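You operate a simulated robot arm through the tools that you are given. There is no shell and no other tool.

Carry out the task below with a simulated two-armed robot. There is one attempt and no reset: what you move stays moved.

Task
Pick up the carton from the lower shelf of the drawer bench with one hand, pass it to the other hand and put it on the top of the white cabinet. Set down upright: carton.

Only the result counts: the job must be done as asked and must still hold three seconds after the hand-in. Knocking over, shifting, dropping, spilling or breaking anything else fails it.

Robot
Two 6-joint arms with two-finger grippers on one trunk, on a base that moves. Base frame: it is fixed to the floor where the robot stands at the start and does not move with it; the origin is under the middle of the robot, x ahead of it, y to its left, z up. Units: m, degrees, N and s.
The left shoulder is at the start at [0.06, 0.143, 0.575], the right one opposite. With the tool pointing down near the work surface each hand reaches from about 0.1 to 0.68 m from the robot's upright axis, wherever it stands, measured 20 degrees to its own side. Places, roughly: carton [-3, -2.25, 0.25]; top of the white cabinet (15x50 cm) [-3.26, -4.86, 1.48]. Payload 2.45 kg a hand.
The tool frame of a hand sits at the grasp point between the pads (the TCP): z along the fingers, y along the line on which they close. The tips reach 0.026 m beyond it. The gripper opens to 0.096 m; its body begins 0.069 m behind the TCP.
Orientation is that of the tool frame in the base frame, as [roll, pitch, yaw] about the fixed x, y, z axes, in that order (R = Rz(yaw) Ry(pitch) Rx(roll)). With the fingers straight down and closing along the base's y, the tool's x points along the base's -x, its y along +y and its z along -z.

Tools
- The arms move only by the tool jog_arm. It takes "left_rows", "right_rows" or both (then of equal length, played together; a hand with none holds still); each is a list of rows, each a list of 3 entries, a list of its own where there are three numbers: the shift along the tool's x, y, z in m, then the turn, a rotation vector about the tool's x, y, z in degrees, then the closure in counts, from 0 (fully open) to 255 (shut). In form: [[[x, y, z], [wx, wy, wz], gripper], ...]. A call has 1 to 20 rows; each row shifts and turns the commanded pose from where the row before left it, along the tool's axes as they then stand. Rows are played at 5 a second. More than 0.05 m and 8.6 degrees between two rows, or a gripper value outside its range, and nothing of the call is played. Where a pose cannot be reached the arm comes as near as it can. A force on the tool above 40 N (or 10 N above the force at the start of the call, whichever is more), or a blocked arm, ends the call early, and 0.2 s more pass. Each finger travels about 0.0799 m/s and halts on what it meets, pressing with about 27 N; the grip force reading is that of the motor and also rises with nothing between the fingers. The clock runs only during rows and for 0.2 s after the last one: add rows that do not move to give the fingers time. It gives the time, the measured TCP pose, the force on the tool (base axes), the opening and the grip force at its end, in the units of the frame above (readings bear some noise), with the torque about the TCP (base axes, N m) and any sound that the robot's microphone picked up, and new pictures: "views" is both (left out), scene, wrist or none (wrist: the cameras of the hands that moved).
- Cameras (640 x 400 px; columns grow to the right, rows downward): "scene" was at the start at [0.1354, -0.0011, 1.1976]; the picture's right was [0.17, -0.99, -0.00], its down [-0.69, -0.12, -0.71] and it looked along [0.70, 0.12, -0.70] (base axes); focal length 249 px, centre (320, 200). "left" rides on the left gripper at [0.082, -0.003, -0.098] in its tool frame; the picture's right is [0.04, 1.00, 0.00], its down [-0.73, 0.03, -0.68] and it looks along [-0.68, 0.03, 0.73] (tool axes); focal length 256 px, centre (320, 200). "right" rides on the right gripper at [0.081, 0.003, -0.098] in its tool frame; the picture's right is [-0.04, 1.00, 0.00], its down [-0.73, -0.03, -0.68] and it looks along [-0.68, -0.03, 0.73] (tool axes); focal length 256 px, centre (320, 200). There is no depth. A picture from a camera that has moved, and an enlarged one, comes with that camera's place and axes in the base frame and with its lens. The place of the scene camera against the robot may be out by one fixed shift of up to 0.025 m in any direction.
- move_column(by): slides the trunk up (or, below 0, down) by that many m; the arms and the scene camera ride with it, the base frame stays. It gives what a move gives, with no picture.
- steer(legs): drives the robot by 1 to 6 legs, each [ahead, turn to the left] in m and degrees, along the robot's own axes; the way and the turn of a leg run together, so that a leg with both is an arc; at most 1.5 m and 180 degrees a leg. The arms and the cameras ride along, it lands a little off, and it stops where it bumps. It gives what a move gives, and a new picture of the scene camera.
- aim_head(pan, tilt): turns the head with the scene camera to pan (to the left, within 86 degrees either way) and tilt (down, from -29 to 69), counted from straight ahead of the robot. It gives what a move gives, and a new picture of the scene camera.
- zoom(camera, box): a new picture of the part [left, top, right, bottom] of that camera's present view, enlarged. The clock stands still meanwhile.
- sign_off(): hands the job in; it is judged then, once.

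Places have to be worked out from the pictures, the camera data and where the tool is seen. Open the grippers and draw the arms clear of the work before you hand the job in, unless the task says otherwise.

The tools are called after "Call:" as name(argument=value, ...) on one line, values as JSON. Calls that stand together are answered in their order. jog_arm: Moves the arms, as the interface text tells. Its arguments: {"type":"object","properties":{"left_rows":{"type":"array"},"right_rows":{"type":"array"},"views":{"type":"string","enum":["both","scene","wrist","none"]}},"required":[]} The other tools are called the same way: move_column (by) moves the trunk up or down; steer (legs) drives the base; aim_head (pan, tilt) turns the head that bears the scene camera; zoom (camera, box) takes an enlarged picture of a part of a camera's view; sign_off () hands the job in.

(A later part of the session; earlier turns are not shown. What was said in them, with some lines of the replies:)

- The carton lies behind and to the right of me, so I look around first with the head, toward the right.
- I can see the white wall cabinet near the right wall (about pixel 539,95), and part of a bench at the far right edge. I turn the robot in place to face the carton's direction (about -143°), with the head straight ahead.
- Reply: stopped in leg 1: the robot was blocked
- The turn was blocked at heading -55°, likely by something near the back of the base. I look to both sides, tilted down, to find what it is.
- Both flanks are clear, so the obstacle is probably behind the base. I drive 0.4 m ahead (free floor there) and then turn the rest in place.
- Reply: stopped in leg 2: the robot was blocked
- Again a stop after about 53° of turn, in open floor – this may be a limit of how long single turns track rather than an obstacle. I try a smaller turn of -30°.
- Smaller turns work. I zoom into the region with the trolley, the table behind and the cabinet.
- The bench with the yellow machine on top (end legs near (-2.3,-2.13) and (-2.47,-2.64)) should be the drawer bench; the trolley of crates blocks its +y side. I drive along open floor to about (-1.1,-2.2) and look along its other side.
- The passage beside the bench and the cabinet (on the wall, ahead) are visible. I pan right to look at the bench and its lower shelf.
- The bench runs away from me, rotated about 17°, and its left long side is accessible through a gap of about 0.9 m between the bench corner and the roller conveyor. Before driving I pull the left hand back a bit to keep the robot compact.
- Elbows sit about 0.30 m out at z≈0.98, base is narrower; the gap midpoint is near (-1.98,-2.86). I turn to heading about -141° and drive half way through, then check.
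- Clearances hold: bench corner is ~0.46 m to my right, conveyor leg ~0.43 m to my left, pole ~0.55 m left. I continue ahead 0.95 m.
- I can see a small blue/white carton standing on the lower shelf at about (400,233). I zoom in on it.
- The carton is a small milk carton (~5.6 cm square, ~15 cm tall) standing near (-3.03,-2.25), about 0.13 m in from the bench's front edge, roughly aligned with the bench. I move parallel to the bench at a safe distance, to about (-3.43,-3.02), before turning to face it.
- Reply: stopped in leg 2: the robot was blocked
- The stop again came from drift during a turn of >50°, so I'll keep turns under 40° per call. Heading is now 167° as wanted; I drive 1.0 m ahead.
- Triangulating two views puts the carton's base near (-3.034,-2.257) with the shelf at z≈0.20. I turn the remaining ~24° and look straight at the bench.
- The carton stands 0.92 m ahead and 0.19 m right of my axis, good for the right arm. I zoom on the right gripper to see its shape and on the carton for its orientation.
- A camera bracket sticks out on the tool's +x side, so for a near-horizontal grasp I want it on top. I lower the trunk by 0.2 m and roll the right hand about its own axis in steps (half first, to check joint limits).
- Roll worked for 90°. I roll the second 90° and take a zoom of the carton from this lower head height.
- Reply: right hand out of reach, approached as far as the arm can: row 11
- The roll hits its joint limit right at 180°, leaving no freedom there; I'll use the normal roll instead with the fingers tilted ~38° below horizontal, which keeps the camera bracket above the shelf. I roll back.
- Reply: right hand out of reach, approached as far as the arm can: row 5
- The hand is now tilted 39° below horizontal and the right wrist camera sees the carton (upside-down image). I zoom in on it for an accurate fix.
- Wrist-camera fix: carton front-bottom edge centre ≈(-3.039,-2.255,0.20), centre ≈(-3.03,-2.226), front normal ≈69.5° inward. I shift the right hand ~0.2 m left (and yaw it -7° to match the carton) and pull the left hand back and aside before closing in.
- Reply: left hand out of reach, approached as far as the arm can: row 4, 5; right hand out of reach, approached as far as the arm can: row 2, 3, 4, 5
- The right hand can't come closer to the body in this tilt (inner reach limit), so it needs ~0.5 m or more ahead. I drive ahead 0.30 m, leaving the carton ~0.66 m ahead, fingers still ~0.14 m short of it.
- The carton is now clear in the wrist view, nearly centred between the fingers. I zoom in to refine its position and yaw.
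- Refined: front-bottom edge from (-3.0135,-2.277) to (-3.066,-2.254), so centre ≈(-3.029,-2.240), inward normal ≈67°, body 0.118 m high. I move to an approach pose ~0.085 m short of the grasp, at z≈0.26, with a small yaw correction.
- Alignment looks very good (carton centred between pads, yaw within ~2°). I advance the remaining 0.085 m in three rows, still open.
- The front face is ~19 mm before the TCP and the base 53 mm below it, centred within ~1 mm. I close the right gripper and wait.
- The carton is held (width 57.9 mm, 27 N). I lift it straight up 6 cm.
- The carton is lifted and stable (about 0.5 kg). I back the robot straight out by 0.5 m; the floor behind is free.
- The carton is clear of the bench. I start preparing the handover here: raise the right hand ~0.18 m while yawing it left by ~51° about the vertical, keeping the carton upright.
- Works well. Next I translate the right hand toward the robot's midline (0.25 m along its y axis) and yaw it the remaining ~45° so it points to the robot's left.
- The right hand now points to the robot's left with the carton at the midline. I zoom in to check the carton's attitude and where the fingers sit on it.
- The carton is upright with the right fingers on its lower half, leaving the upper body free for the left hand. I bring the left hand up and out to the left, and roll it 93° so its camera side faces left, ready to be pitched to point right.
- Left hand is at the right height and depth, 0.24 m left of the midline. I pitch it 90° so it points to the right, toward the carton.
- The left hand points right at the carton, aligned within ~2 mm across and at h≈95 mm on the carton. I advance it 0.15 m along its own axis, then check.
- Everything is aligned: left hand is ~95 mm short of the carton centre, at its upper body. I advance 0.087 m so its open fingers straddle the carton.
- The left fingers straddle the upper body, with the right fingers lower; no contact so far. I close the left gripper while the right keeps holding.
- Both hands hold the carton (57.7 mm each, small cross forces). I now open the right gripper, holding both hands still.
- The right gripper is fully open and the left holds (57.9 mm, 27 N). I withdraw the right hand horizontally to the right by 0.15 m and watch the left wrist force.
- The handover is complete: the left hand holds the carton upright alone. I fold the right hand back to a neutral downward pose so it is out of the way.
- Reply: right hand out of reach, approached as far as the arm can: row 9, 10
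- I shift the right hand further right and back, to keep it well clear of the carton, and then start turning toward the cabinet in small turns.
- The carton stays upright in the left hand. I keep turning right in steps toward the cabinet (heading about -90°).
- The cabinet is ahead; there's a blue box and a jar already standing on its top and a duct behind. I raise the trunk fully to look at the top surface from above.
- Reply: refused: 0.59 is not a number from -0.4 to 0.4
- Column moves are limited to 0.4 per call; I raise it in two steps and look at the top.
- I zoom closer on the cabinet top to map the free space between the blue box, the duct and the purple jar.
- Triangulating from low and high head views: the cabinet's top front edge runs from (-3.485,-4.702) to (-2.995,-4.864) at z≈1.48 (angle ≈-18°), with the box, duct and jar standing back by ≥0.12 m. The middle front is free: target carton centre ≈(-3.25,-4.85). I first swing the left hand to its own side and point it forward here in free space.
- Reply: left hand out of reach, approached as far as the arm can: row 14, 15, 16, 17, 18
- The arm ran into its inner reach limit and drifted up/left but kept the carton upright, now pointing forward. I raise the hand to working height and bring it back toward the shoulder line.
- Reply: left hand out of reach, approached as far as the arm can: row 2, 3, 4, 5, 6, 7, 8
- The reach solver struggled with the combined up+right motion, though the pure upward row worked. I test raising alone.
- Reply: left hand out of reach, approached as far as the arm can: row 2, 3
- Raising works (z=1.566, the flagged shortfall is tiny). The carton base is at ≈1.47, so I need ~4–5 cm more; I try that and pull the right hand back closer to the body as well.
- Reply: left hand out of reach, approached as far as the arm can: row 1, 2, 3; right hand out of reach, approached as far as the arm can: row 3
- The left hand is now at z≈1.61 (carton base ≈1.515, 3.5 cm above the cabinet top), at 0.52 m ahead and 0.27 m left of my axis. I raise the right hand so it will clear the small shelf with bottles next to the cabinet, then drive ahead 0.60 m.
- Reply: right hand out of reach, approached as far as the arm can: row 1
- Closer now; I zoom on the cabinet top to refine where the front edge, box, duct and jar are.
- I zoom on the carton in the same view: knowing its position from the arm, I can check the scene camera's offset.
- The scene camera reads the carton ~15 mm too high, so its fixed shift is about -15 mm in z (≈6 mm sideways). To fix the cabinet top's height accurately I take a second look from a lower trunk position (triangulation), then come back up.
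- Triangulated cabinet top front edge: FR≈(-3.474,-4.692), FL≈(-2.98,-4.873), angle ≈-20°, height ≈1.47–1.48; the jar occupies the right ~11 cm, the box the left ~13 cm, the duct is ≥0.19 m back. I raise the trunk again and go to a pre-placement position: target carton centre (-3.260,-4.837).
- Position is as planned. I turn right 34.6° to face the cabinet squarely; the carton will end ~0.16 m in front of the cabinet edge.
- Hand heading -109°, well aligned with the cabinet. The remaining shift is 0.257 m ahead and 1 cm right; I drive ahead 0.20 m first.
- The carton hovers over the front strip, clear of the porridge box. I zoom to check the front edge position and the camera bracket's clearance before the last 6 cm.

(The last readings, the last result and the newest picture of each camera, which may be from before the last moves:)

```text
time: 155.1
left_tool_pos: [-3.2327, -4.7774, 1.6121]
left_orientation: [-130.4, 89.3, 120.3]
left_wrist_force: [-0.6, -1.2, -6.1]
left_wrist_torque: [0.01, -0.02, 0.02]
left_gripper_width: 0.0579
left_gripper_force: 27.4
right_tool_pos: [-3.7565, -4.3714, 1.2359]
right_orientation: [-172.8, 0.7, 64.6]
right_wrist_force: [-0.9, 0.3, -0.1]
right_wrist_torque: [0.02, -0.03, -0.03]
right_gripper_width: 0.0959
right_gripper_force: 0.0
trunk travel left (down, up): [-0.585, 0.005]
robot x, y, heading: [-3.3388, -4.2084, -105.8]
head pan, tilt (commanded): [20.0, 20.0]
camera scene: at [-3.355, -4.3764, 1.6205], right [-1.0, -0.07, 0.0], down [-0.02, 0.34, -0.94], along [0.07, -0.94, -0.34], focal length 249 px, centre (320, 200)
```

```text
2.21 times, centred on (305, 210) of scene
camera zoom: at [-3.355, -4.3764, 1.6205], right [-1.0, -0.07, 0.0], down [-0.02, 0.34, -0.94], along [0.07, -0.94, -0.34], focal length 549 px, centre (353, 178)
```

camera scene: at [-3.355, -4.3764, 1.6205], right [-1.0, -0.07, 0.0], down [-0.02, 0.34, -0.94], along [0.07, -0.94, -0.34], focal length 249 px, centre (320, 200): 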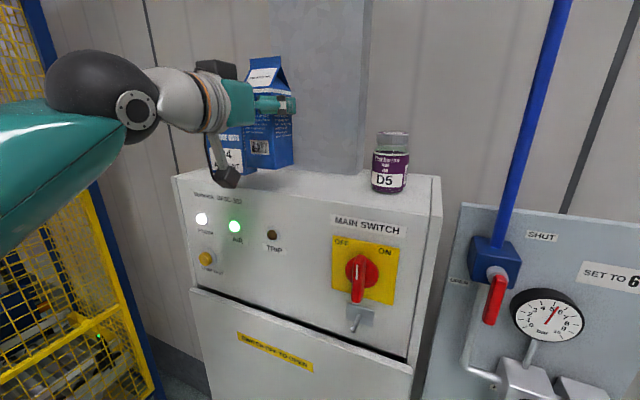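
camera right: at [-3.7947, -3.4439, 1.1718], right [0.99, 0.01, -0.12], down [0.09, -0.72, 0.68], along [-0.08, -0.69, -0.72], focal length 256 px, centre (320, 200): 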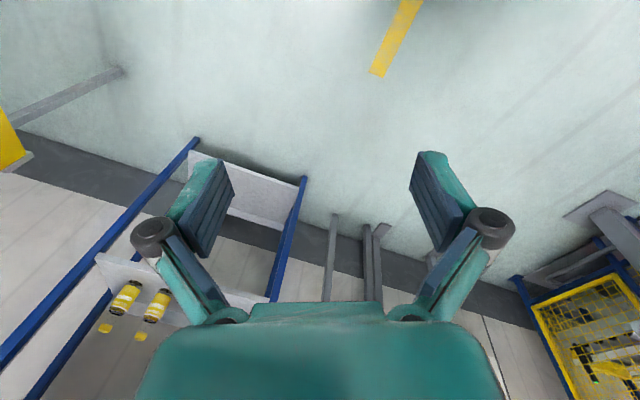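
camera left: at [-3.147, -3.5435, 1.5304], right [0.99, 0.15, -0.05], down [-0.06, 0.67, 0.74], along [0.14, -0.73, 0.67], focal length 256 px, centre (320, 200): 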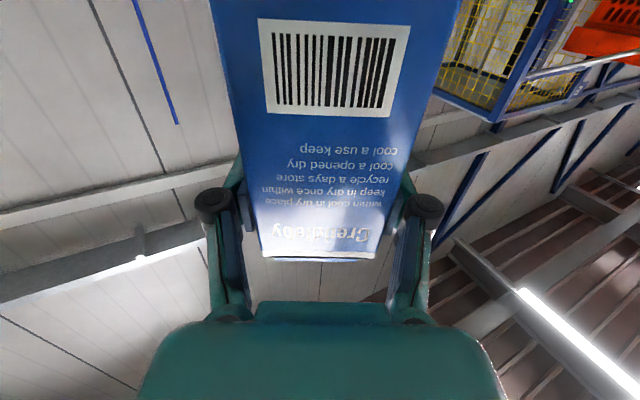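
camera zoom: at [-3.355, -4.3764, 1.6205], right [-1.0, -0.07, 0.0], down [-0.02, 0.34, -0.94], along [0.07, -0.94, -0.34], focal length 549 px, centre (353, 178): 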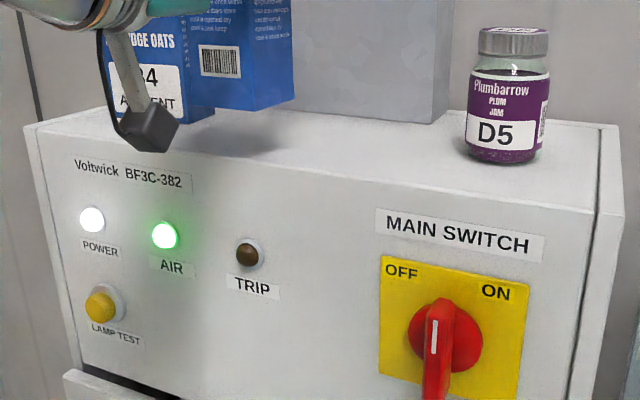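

The edge fit agrees with before (FR≈(-3.477,-4.70), FL≈(-2.99,-4.87)); the target stays (-3.26,-4.838) for the carton centre. The lateral 1 cm doesn't matter, so I drive the last 0.06 m ahead.

Call:
steer(legs=[[0.06, 0]])

Call:
zoom(camera="scene", box=[140, 40, 440, 227])

```text
time: 156.1
left_tool_pos: [-3.2527, -4.8394, 1.612]
left_orientation: [-140.9, 89.1, 109.8]
left_wrist_force: [-1.2, -1.6, -5.5]
left_wrist_torque: [-0.04, 0.01, 0.0]
left_gripper_width: 0.0577
left_gripper_force: 27.6
right_tool_pos: [-3.775, -4.4326, 1.2366]
right_orientation: [-172.7, 0.7, 64.5]
right_wrist_force: [-0.3, -0.7, -0.5]
right_wrist_torque: [0.05, -0.06, 0.01]
right_gripper_width: 0.0962
right_gripper_force: 0.0
trunk travel left (down, up): [-0.585, 0.005]
robot x, y, heading: [-3.3591, -4.2643, -105.8]
head pan, tilt (commanded): [20.0, 20.0]
camera scene: at [-3.3724, -4.438, 1.6202], right [-1.0, -0.07, 0.0], down [-0.02, 0.34, -0.94], along [0.07, -0.94, -0.34], focal length 249 px, centre (320, 200)
```

scene: 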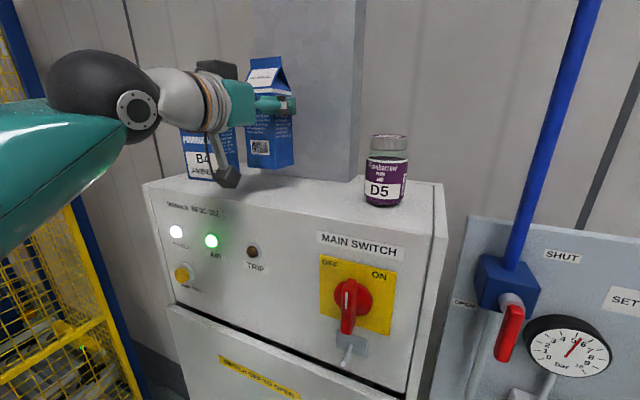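

```text
2.13 times, centred on (290, 134) of scene
camera zoom: at [-3.3724, -4.438, 1.6202], right [-1.0, -0.07, 0.0], down [-0.02, 0.34, -0.94], along [0.07, -0.94, -0.34], focal length 530 px, centre (384, 342)
```

zoom: 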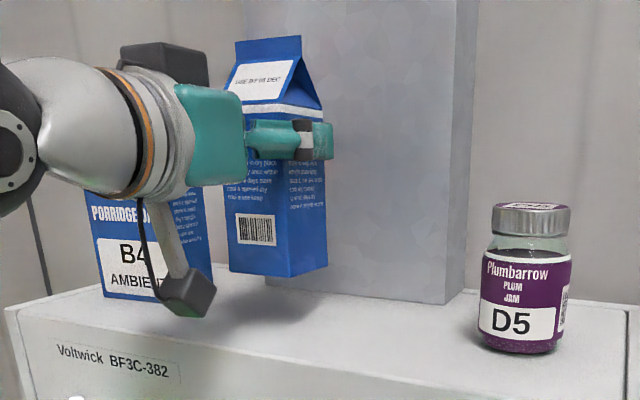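

The carton is centred ≈6 cm behind the front edge, with the camera bracket ~4 cm in front of it. I lower using the trunk, which moves everything straight down: 2.5 cm first.

Call:
move_column(by=-0.025)

Call:
zoom(camera="scene", box=[140, 40, 440, 227])

```text
time: 156.8
left_tool_pos: [-3.2501, -4.8348, 1.5875]
left_orientation: [-135.9, 89.1, 114.7]
left_wrist_force: [0.0, 0.2, -5.5]
left_wrist_torque: [0.03, -0.01, -0.05]
left_gripper_width: 0.0579
left_gripper_force: 27.2
right_tool_pos: [-3.7733, -4.4291, 1.2133]
right_orientation: [-172.8, 0.7, 64.6]
right_wrist_force: [-0.5, 1.0, 0.6]
right_wrist_torque: [0.0, 0.03, -0.02]
right_gripper_width: 0.0961
right_gripper_force: 0.0
trunk travel left (down, up): [-0.56, 0.03]
robot x, y, heading: [-3.3562, -4.2696, -106.0]
head pan, tilt (commanded): [20.0, 20.0]
```

```text
2.13 times, centred on (290, 134) of scene
camera zoom: at [-3.3713, -4.4339, 1.5956], right [-1.0, -0.07, 0.0], down [-0.03, 0.34, -0.94], along [0.07, -0.94, -0.34], focal length 530 px, centre (384, 342)
```

zoom: 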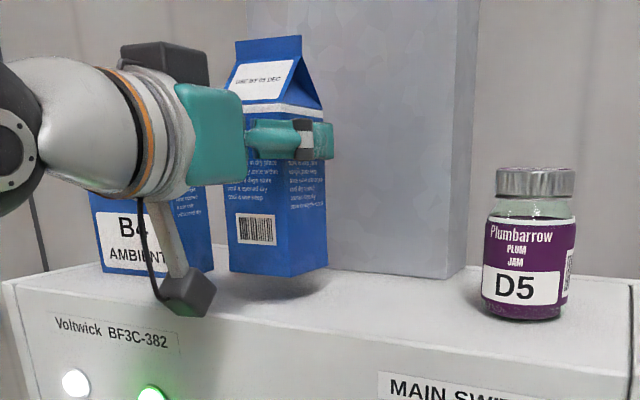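

Still free (force -5.5 N); the shadow gap is closing. I lower another 10 mm.

Call:
move_column(by=-0.01)

Call:
zoom(camera="scene", box=[200, 90, 360, 190])

```text
time: 157.4
left_tool_pos: [-3.2501, -4.8359, 1.5784]
left_orientation: [-134.5, 89.3, 116.2]
left_wrist_force: [0.1, 0.3, -5.1]
left_wrist_torque: [0.02, 0.0, 0.0]
left_gripper_width: 0.0578
left_gripper_force: 26.9
right_tool_pos: [-3.7738, -4.4293, 1.2025]
right_orientation: [-172.7, 0.9, 64.5]
right_wrist_force: [-0.4, -0.8, -0.1]
right_wrist_torque: [-0.01, 0.01, 0.0]
right_gripper_width: 0.0961
right_gripper_force: 0.0
trunk travel left (down, up): [-0.55, 0.04]
robot x, y, heading: [-3.3514, -4.2685, -105.8]
head pan, tilt (commanded): [20.0, 20.0]
```

```text
4.00 times, centred on (280, 140) of scene
camera zoom: at [-3.3713, -4.434, 1.5856], right [-1.0, -0.07, 0.0], down [-0.03, 0.34, -0.94], along [0.07, -0.94, -0.34], focal length 995 px, centre (480, 440)
```

zoom: 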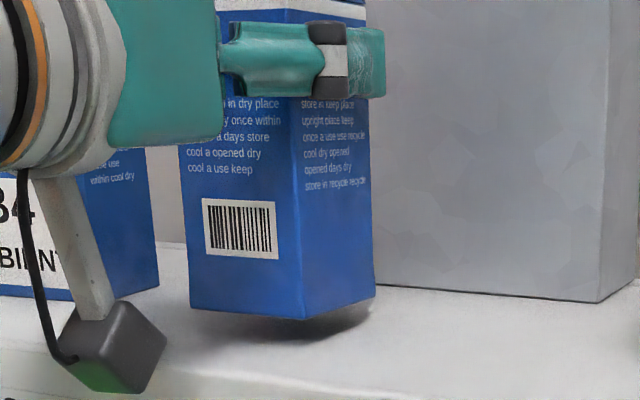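

A small gap is still visible below the carton. I go down in 5 mm steps and watch the force.

Call:
move_column(by=-0.005)

Call:
zoom(camera="scene", box=[200, 90, 360, 190])

```text
time: 157.9
left_tool_pos: [-3.2508, -4.836, 1.5729]
left_orientation: [-135.1, 89.3, 115.5]
left_wrist_force: [0.1, 0.2, -5.3]
left_wrist_torque: [-0.01, 0.02, -0.02]
left_gripper_width: 0.0576
left_gripper_force: 26.8
right_tool_pos: [-3.774, -4.429, 1.1974]
right_orientation: [-172.6, 0.7, 64.6]
right_wrist_force: [-0.2, 0.6, 0.0]
right_wrist_torque: [-0.02, -0.02, 0.0]
right_gripper_width: 0.096
right_gripper_force: 0.0
trunk travel left (down, up): [-0.545, 0.045]
robot x, y, heading: [-3.3562, -4.2689, -105.7]
head pan, tilt (commanded): [20.0, 20.0]
```

```text
4.00 times, centred on (280, 140) of scene
camera zoom: at [-3.3714, -4.4344, 1.5806], right [-1.0, -0.07, 0.0], down [-0.03, 0.34, -0.94], along [0.07, -0.94, -0.34], focal length 995 px, centre (480, 440)
```

zoom: 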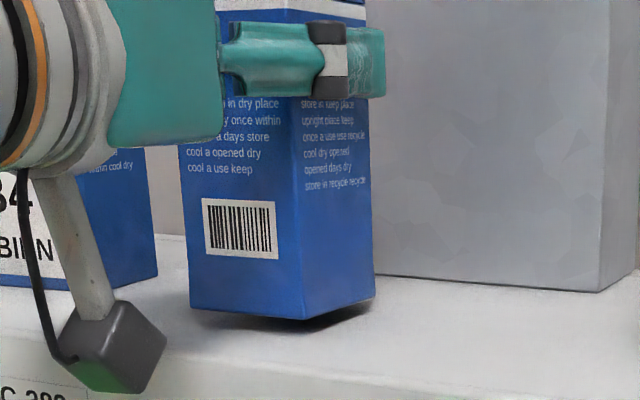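

Still free at z=1.573; the shadow is shrinking. Another 5 mm.

Call:
move_column(by=-0.005)

Call:
zoom(camera="scene", box=[200, 90, 360, 190])

```text
time: 158.5
left_tool_pos: [-3.2508, -4.8368, 1.5692]
left_orientation: [-135.4, 89.3, 115.5]
left_wrist_force: [0.2, -0.8, -5.1]
left_wrist_torque: [0.0, 0.01, -0.01]
left_gripper_width: 0.0576
left_gripper_force: 27.4
right_tool_pos: [-3.7747, -4.4297, 1.1925]
right_orientation: [-172.7, 0.7, 64.7]
right_wrist_force: [-0.2, 0.1, 0.4]
right_wrist_torque: [0.0, 0.02, -0.02]
right_gripper_width: 0.0959
right_gripper_force: 0.0
trunk travel left (down, up): [-0.54, 0.05]
robot x, y, heading: [-3.3564, -4.2674, -105.7]
head pan, tilt (commanded): [20.0, 20.0]
```

```text
4.00 times, centred on (280, 140) of scene
camera zoom: at [-3.3715, -4.4344, 1.5756], right [-1.0, -0.07, 0.0], down [-0.03, 0.34, -0.94], along [0.07, -0.94, -0.34], focal length 995 px, centre (480, 440)
```

zoom: 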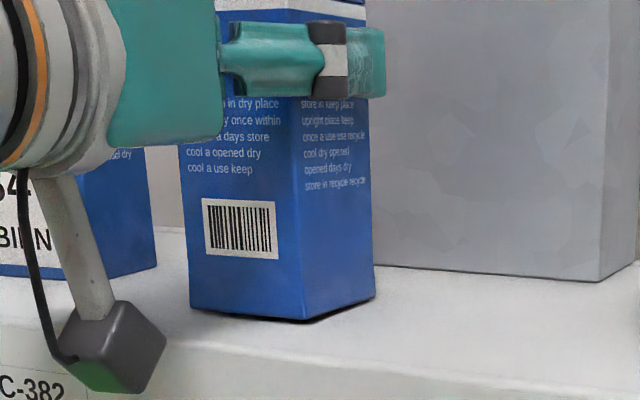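

Only a thin shadow remains. I lower 3 mm more.

Call:
move_column(by=-0.003)

Call:
zoom(camera="scene", box=[200, 90, 360, 190])

```text
time: 159.0
left_tool_pos: [-3.2504, -4.8352, 1.5668]
left_orientation: [-105.2, 89.5, 145.5]
left_wrist_force: [0.6, -4.6, 5.9]
left_wrist_torque: [-0.83, -0.09, -0.14]
left_gripper_width: 0.0576
left_gripper_force: 27.6
right_tool_pos: [-3.7735, -4.4305, 1.1897]
right_orientation: [-172.8, 0.8, 64.7]
right_wrist_force: [0.7, 0.4, 1.0]
right_wrist_torque: [0.03, 0.0, -0.03]
right_gripper_width: 0.096
right_gripper_force: 0.1
trunk travel left (down, up): [-0.537, 0.053]
robot x, y, heading: [-3.3588, -4.2691, -105.8]
head pan, tilt (commanded): [20.0, 20.0]
```

```text
4.00 times, centred on (280, 140) of scene
camera zoom: at [-3.3719, -4.4343, 1.5728], right [-1.0, -0.07, 0.0], down [-0.02, 0.34, -0.94], along [0.07, -0.94, -0.34], focal length 995 px, centre (480, 440)
```

zoom: 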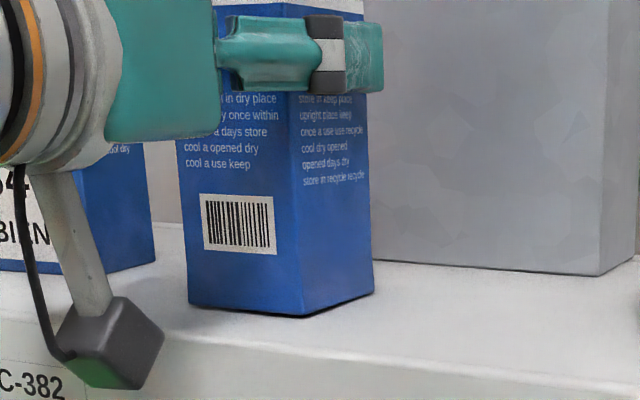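

Contact: the vertical force went from -5 N to +6 N, so the carton stands on the top (base at ≈1.474). I open the left gripper gradually without moving the hand.

Call:
jog_arm(left_rows=[[[0, 0, 0], [0, 0, 0], 110], [[0, 0, 0], [0, 0, 0], 95], [[0, 0, 0], [0, 0, 0], 80], [[0, 0, 0], [0, 0, 0], 50], [[0, 0, 0], [0, 0, 0], 20], [[0, 0, 0], [0, 0, 0], 0], [[0, 0, 0], [0, 0, 0], 0]], views="both")

Call:
zoom(camera="scene", box=[180, 40, 420, 190])

```text
time: 160.6
left_tool_pos: [-3.2506, -4.8373, 1.5655]
left_orientation: [-133.2, 89.3, 117.4]
left_wrist_force: [-0.1, -0.1, 0.0]
left_wrist_torque: [0.02, 0.0, -0.02]
left_gripper_width: 0.0964
left_gripper_force: 0.1
right_tool_pos: [-3.7734, -4.429, 1.1897]
right_orientation: [-172.7, 0.8, 64.6]
right_wrist_force: [-0.1, 0.5, 0.1]
right_wrist_torque: [-0.01, -0.01, 0.02]
right_gripper_width: 0.096
right_gripper_force: 0.1
trunk travel left (down, up): [-0.537, 0.053]
robot x, y, heading: [-3.351, -4.2692, -105.8]
head pan, tilt (commanded): [20.0, 20.0]
camera scene: at [-3.3715, -4.4339, 1.5727], right [-1.0, -0.07, 0.0], down [-0.03, 0.34, -0.94], along [0.07, -0.94, -0.34], focal length 249 px, centre (320, 200)
camera left: at [-3.222, -4.741, 1.4844], right [0.94, -0.33, -0.05], down [0.26, 0.62, 0.74], along [-0.21, -0.71, 0.67], focal length 256 px, centre (320, 200)
```

scene: 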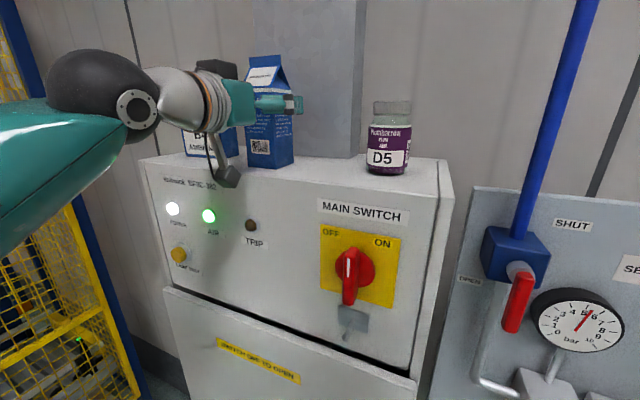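
left: 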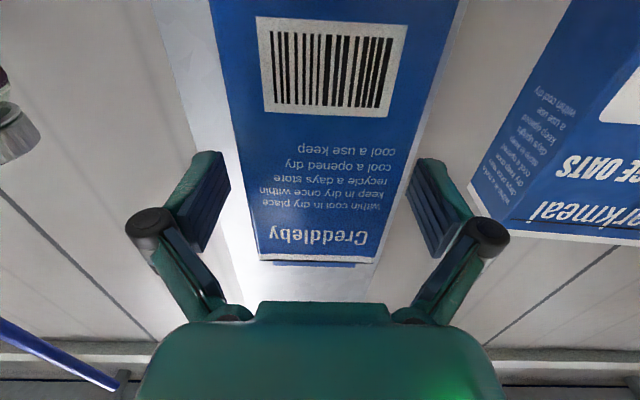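

```text
2.67 times, centred on (300, 115) of scene
camera zoom: at [-3.3715, -4.4339, 1.5727], right [-1.0, -0.07, 0.0], down [-0.03, 0.34, -0.94], along [0.07, -0.94, -0.34], focal length 663 px, centre (373, 427)
```

zoom: 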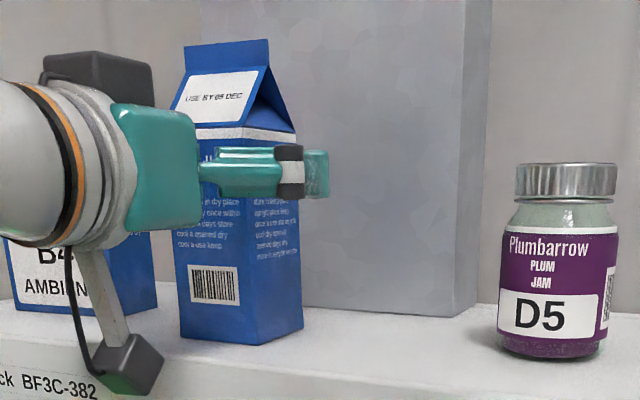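

The carton stands free on the cabinet, both fingers clear of it. I back the robot straight off 0.2 m so the open fingers slide away along the carton's sides.

Call:
steer(legs=[[-0.2, 0]])

Call:
zoom(camera="scene", box=[180, 60, 420, 210])

```text
time: 162.2
left_tool_pos: [-3.1966, -4.6376, 1.5664]
left_orientation: [-128.7, 89.4, 121.8]
left_wrist_force: [-0.2, 0.2, 0.3]
left_wrist_torque: [0.02, -0.01, 0.02]
left_gripper_width: 0.096
left_gripper_force: 0.1
right_tool_pos: [-3.7191, -4.2307, 1.1906]
right_orientation: [-172.8, 0.9, 64.5]
right_wrist_force: [0.0, 0.2, 1.3]
right_wrist_torque: [-0.04, 0.02, 0.02]
right_gripper_width: 0.0961
right_gripper_force: 0.0
trunk travel left (down, up): [-0.537, 0.053]
robot x, y, heading: [-3.3009, -4.0709, -106.3]
head pan, tilt (commanded): [20.0, 20.0]
camera scene: at [-3.316, -4.2363, 1.5729], right [-1.0, -0.07, 0.0], down [-0.02, 0.34, -0.94], along [0.07, -0.94, -0.34], focal length 249 px, centre (320, 200)
```

scene: 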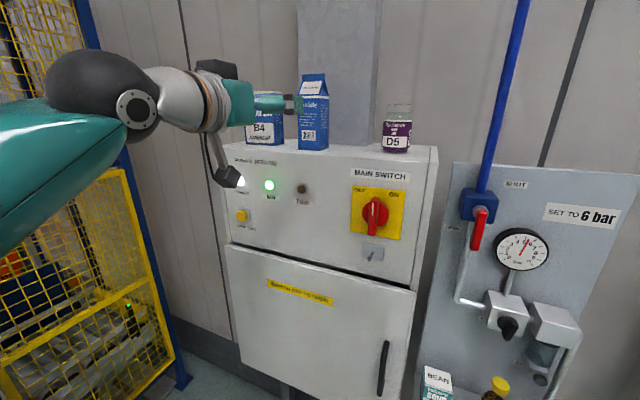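

```text
2.67 times, centred on (300, 135) of scene
camera zoom: at [-3.316, -4.2363, 1.5729], right [-1.0, -0.07, 0.0], down [-0.02, 0.34, -0.94], along [0.07, -0.94, -0.34], focal length 663 px, centre (373, 373)
```

zoom: 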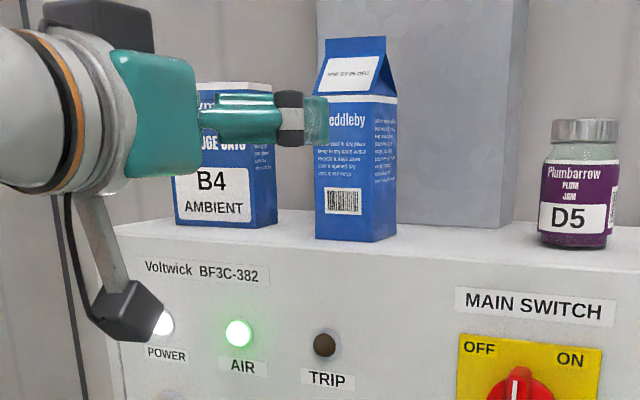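

The carton stands upright on the cabinet top between the box and the jar, nothing else moved. I back off another 0.35 m to draw the arms well clear and do a final check.

Call:
steer(legs=[[-0.35, 0]])

Call:
zoom(camera="scene", box=[220, 80, 460, 230])

```text
time: 164.5
left_tool_pos: [-3.1023, -4.3025, 1.566]
left_orientation: [-131.0, 89.5, 119.3]
left_wrist_force: [0.9, 0.4, -0.1]
left_wrist_torque: [0.02, 0.01, 0.0]
left_gripper_width: 0.096
left_gripper_force: 0.1
right_tool_pos: [-3.622, -3.8935, 1.1887]
right_orientation: [-172.8, 0.8, 64.3]
right_wrist_force: [0.3, 0.3, -0.3]
right_wrist_torque: [-0.01, 0.01, 0.0]
right_gripper_width: 0.096
right_gripper_force: 0.1
trunk travel left (down, up): [-0.537, 0.053]
robot x, y, heading: [-3.2057, -3.7346, -106.1]
head pan, tilt (commanded): [20.0, 20.0]
camera scene: at [-3.2206, -3.9007, 1.5728], right [-1.0, -0.06, 0.0], down [-0.02, 0.34, -0.94], along [0.06, -0.94, -0.34], focal length 249 px, centre (320, 200)
```

scene: 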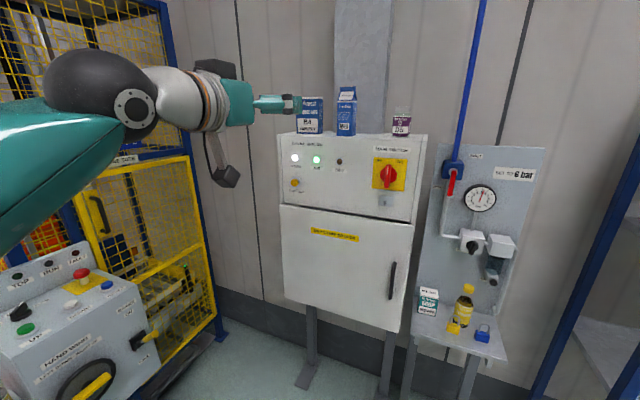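

```text
2.67 times, centred on (340, 155) of scene
camera zoom: at [-3.2206, -3.9007, 1.5728], right [-1.0, -0.06, 0.0], down [-0.02, 0.34, -0.94], along [0.06, -0.94, -0.34], focal length 663 px, centre (267, 320)
```

zoom: 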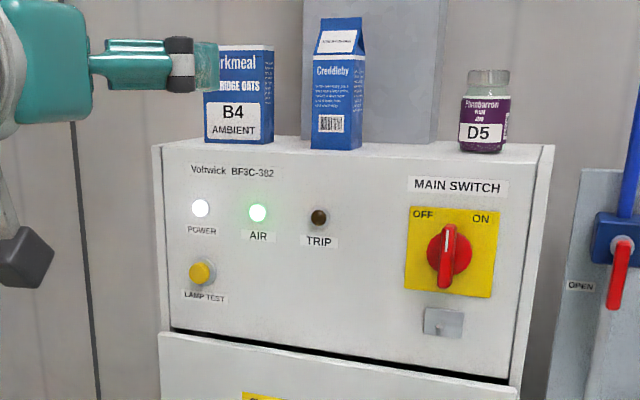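

The carton stands upright on top of the white cabinet. The porridge box and jar are where they were, both grippers are open and the arms are clear, so I hand in the job.

Call:
sign_off()

```text
The job is handed in.
```

The carton is standing upright on top of the white cabinet, between the porridge box and the jar, about 6 cm back from the front edge. I handed the job in but have not seen the judge's result.

- **Pick:** the right hand took the carton from the lower shelf of the drawer bench.
- **Handover:** I passed it to the left hand in open floor beside the bench.
- **Placement:** the left hand lowered it onto the cabinet until it touched, then released it. Its base sits at about z = 1.474 m.

In the last pictures, the box and jar on the cabinet are where they were, and I saw nothing else moved or knocked over. Both grippers are open, and I backed the robot about 0.55 m away from the cabinet before handing in.

The first few large turns stopped early with a "blocked" message, twice in open floor. I saw no sign of a collision and used smaller turns after that.
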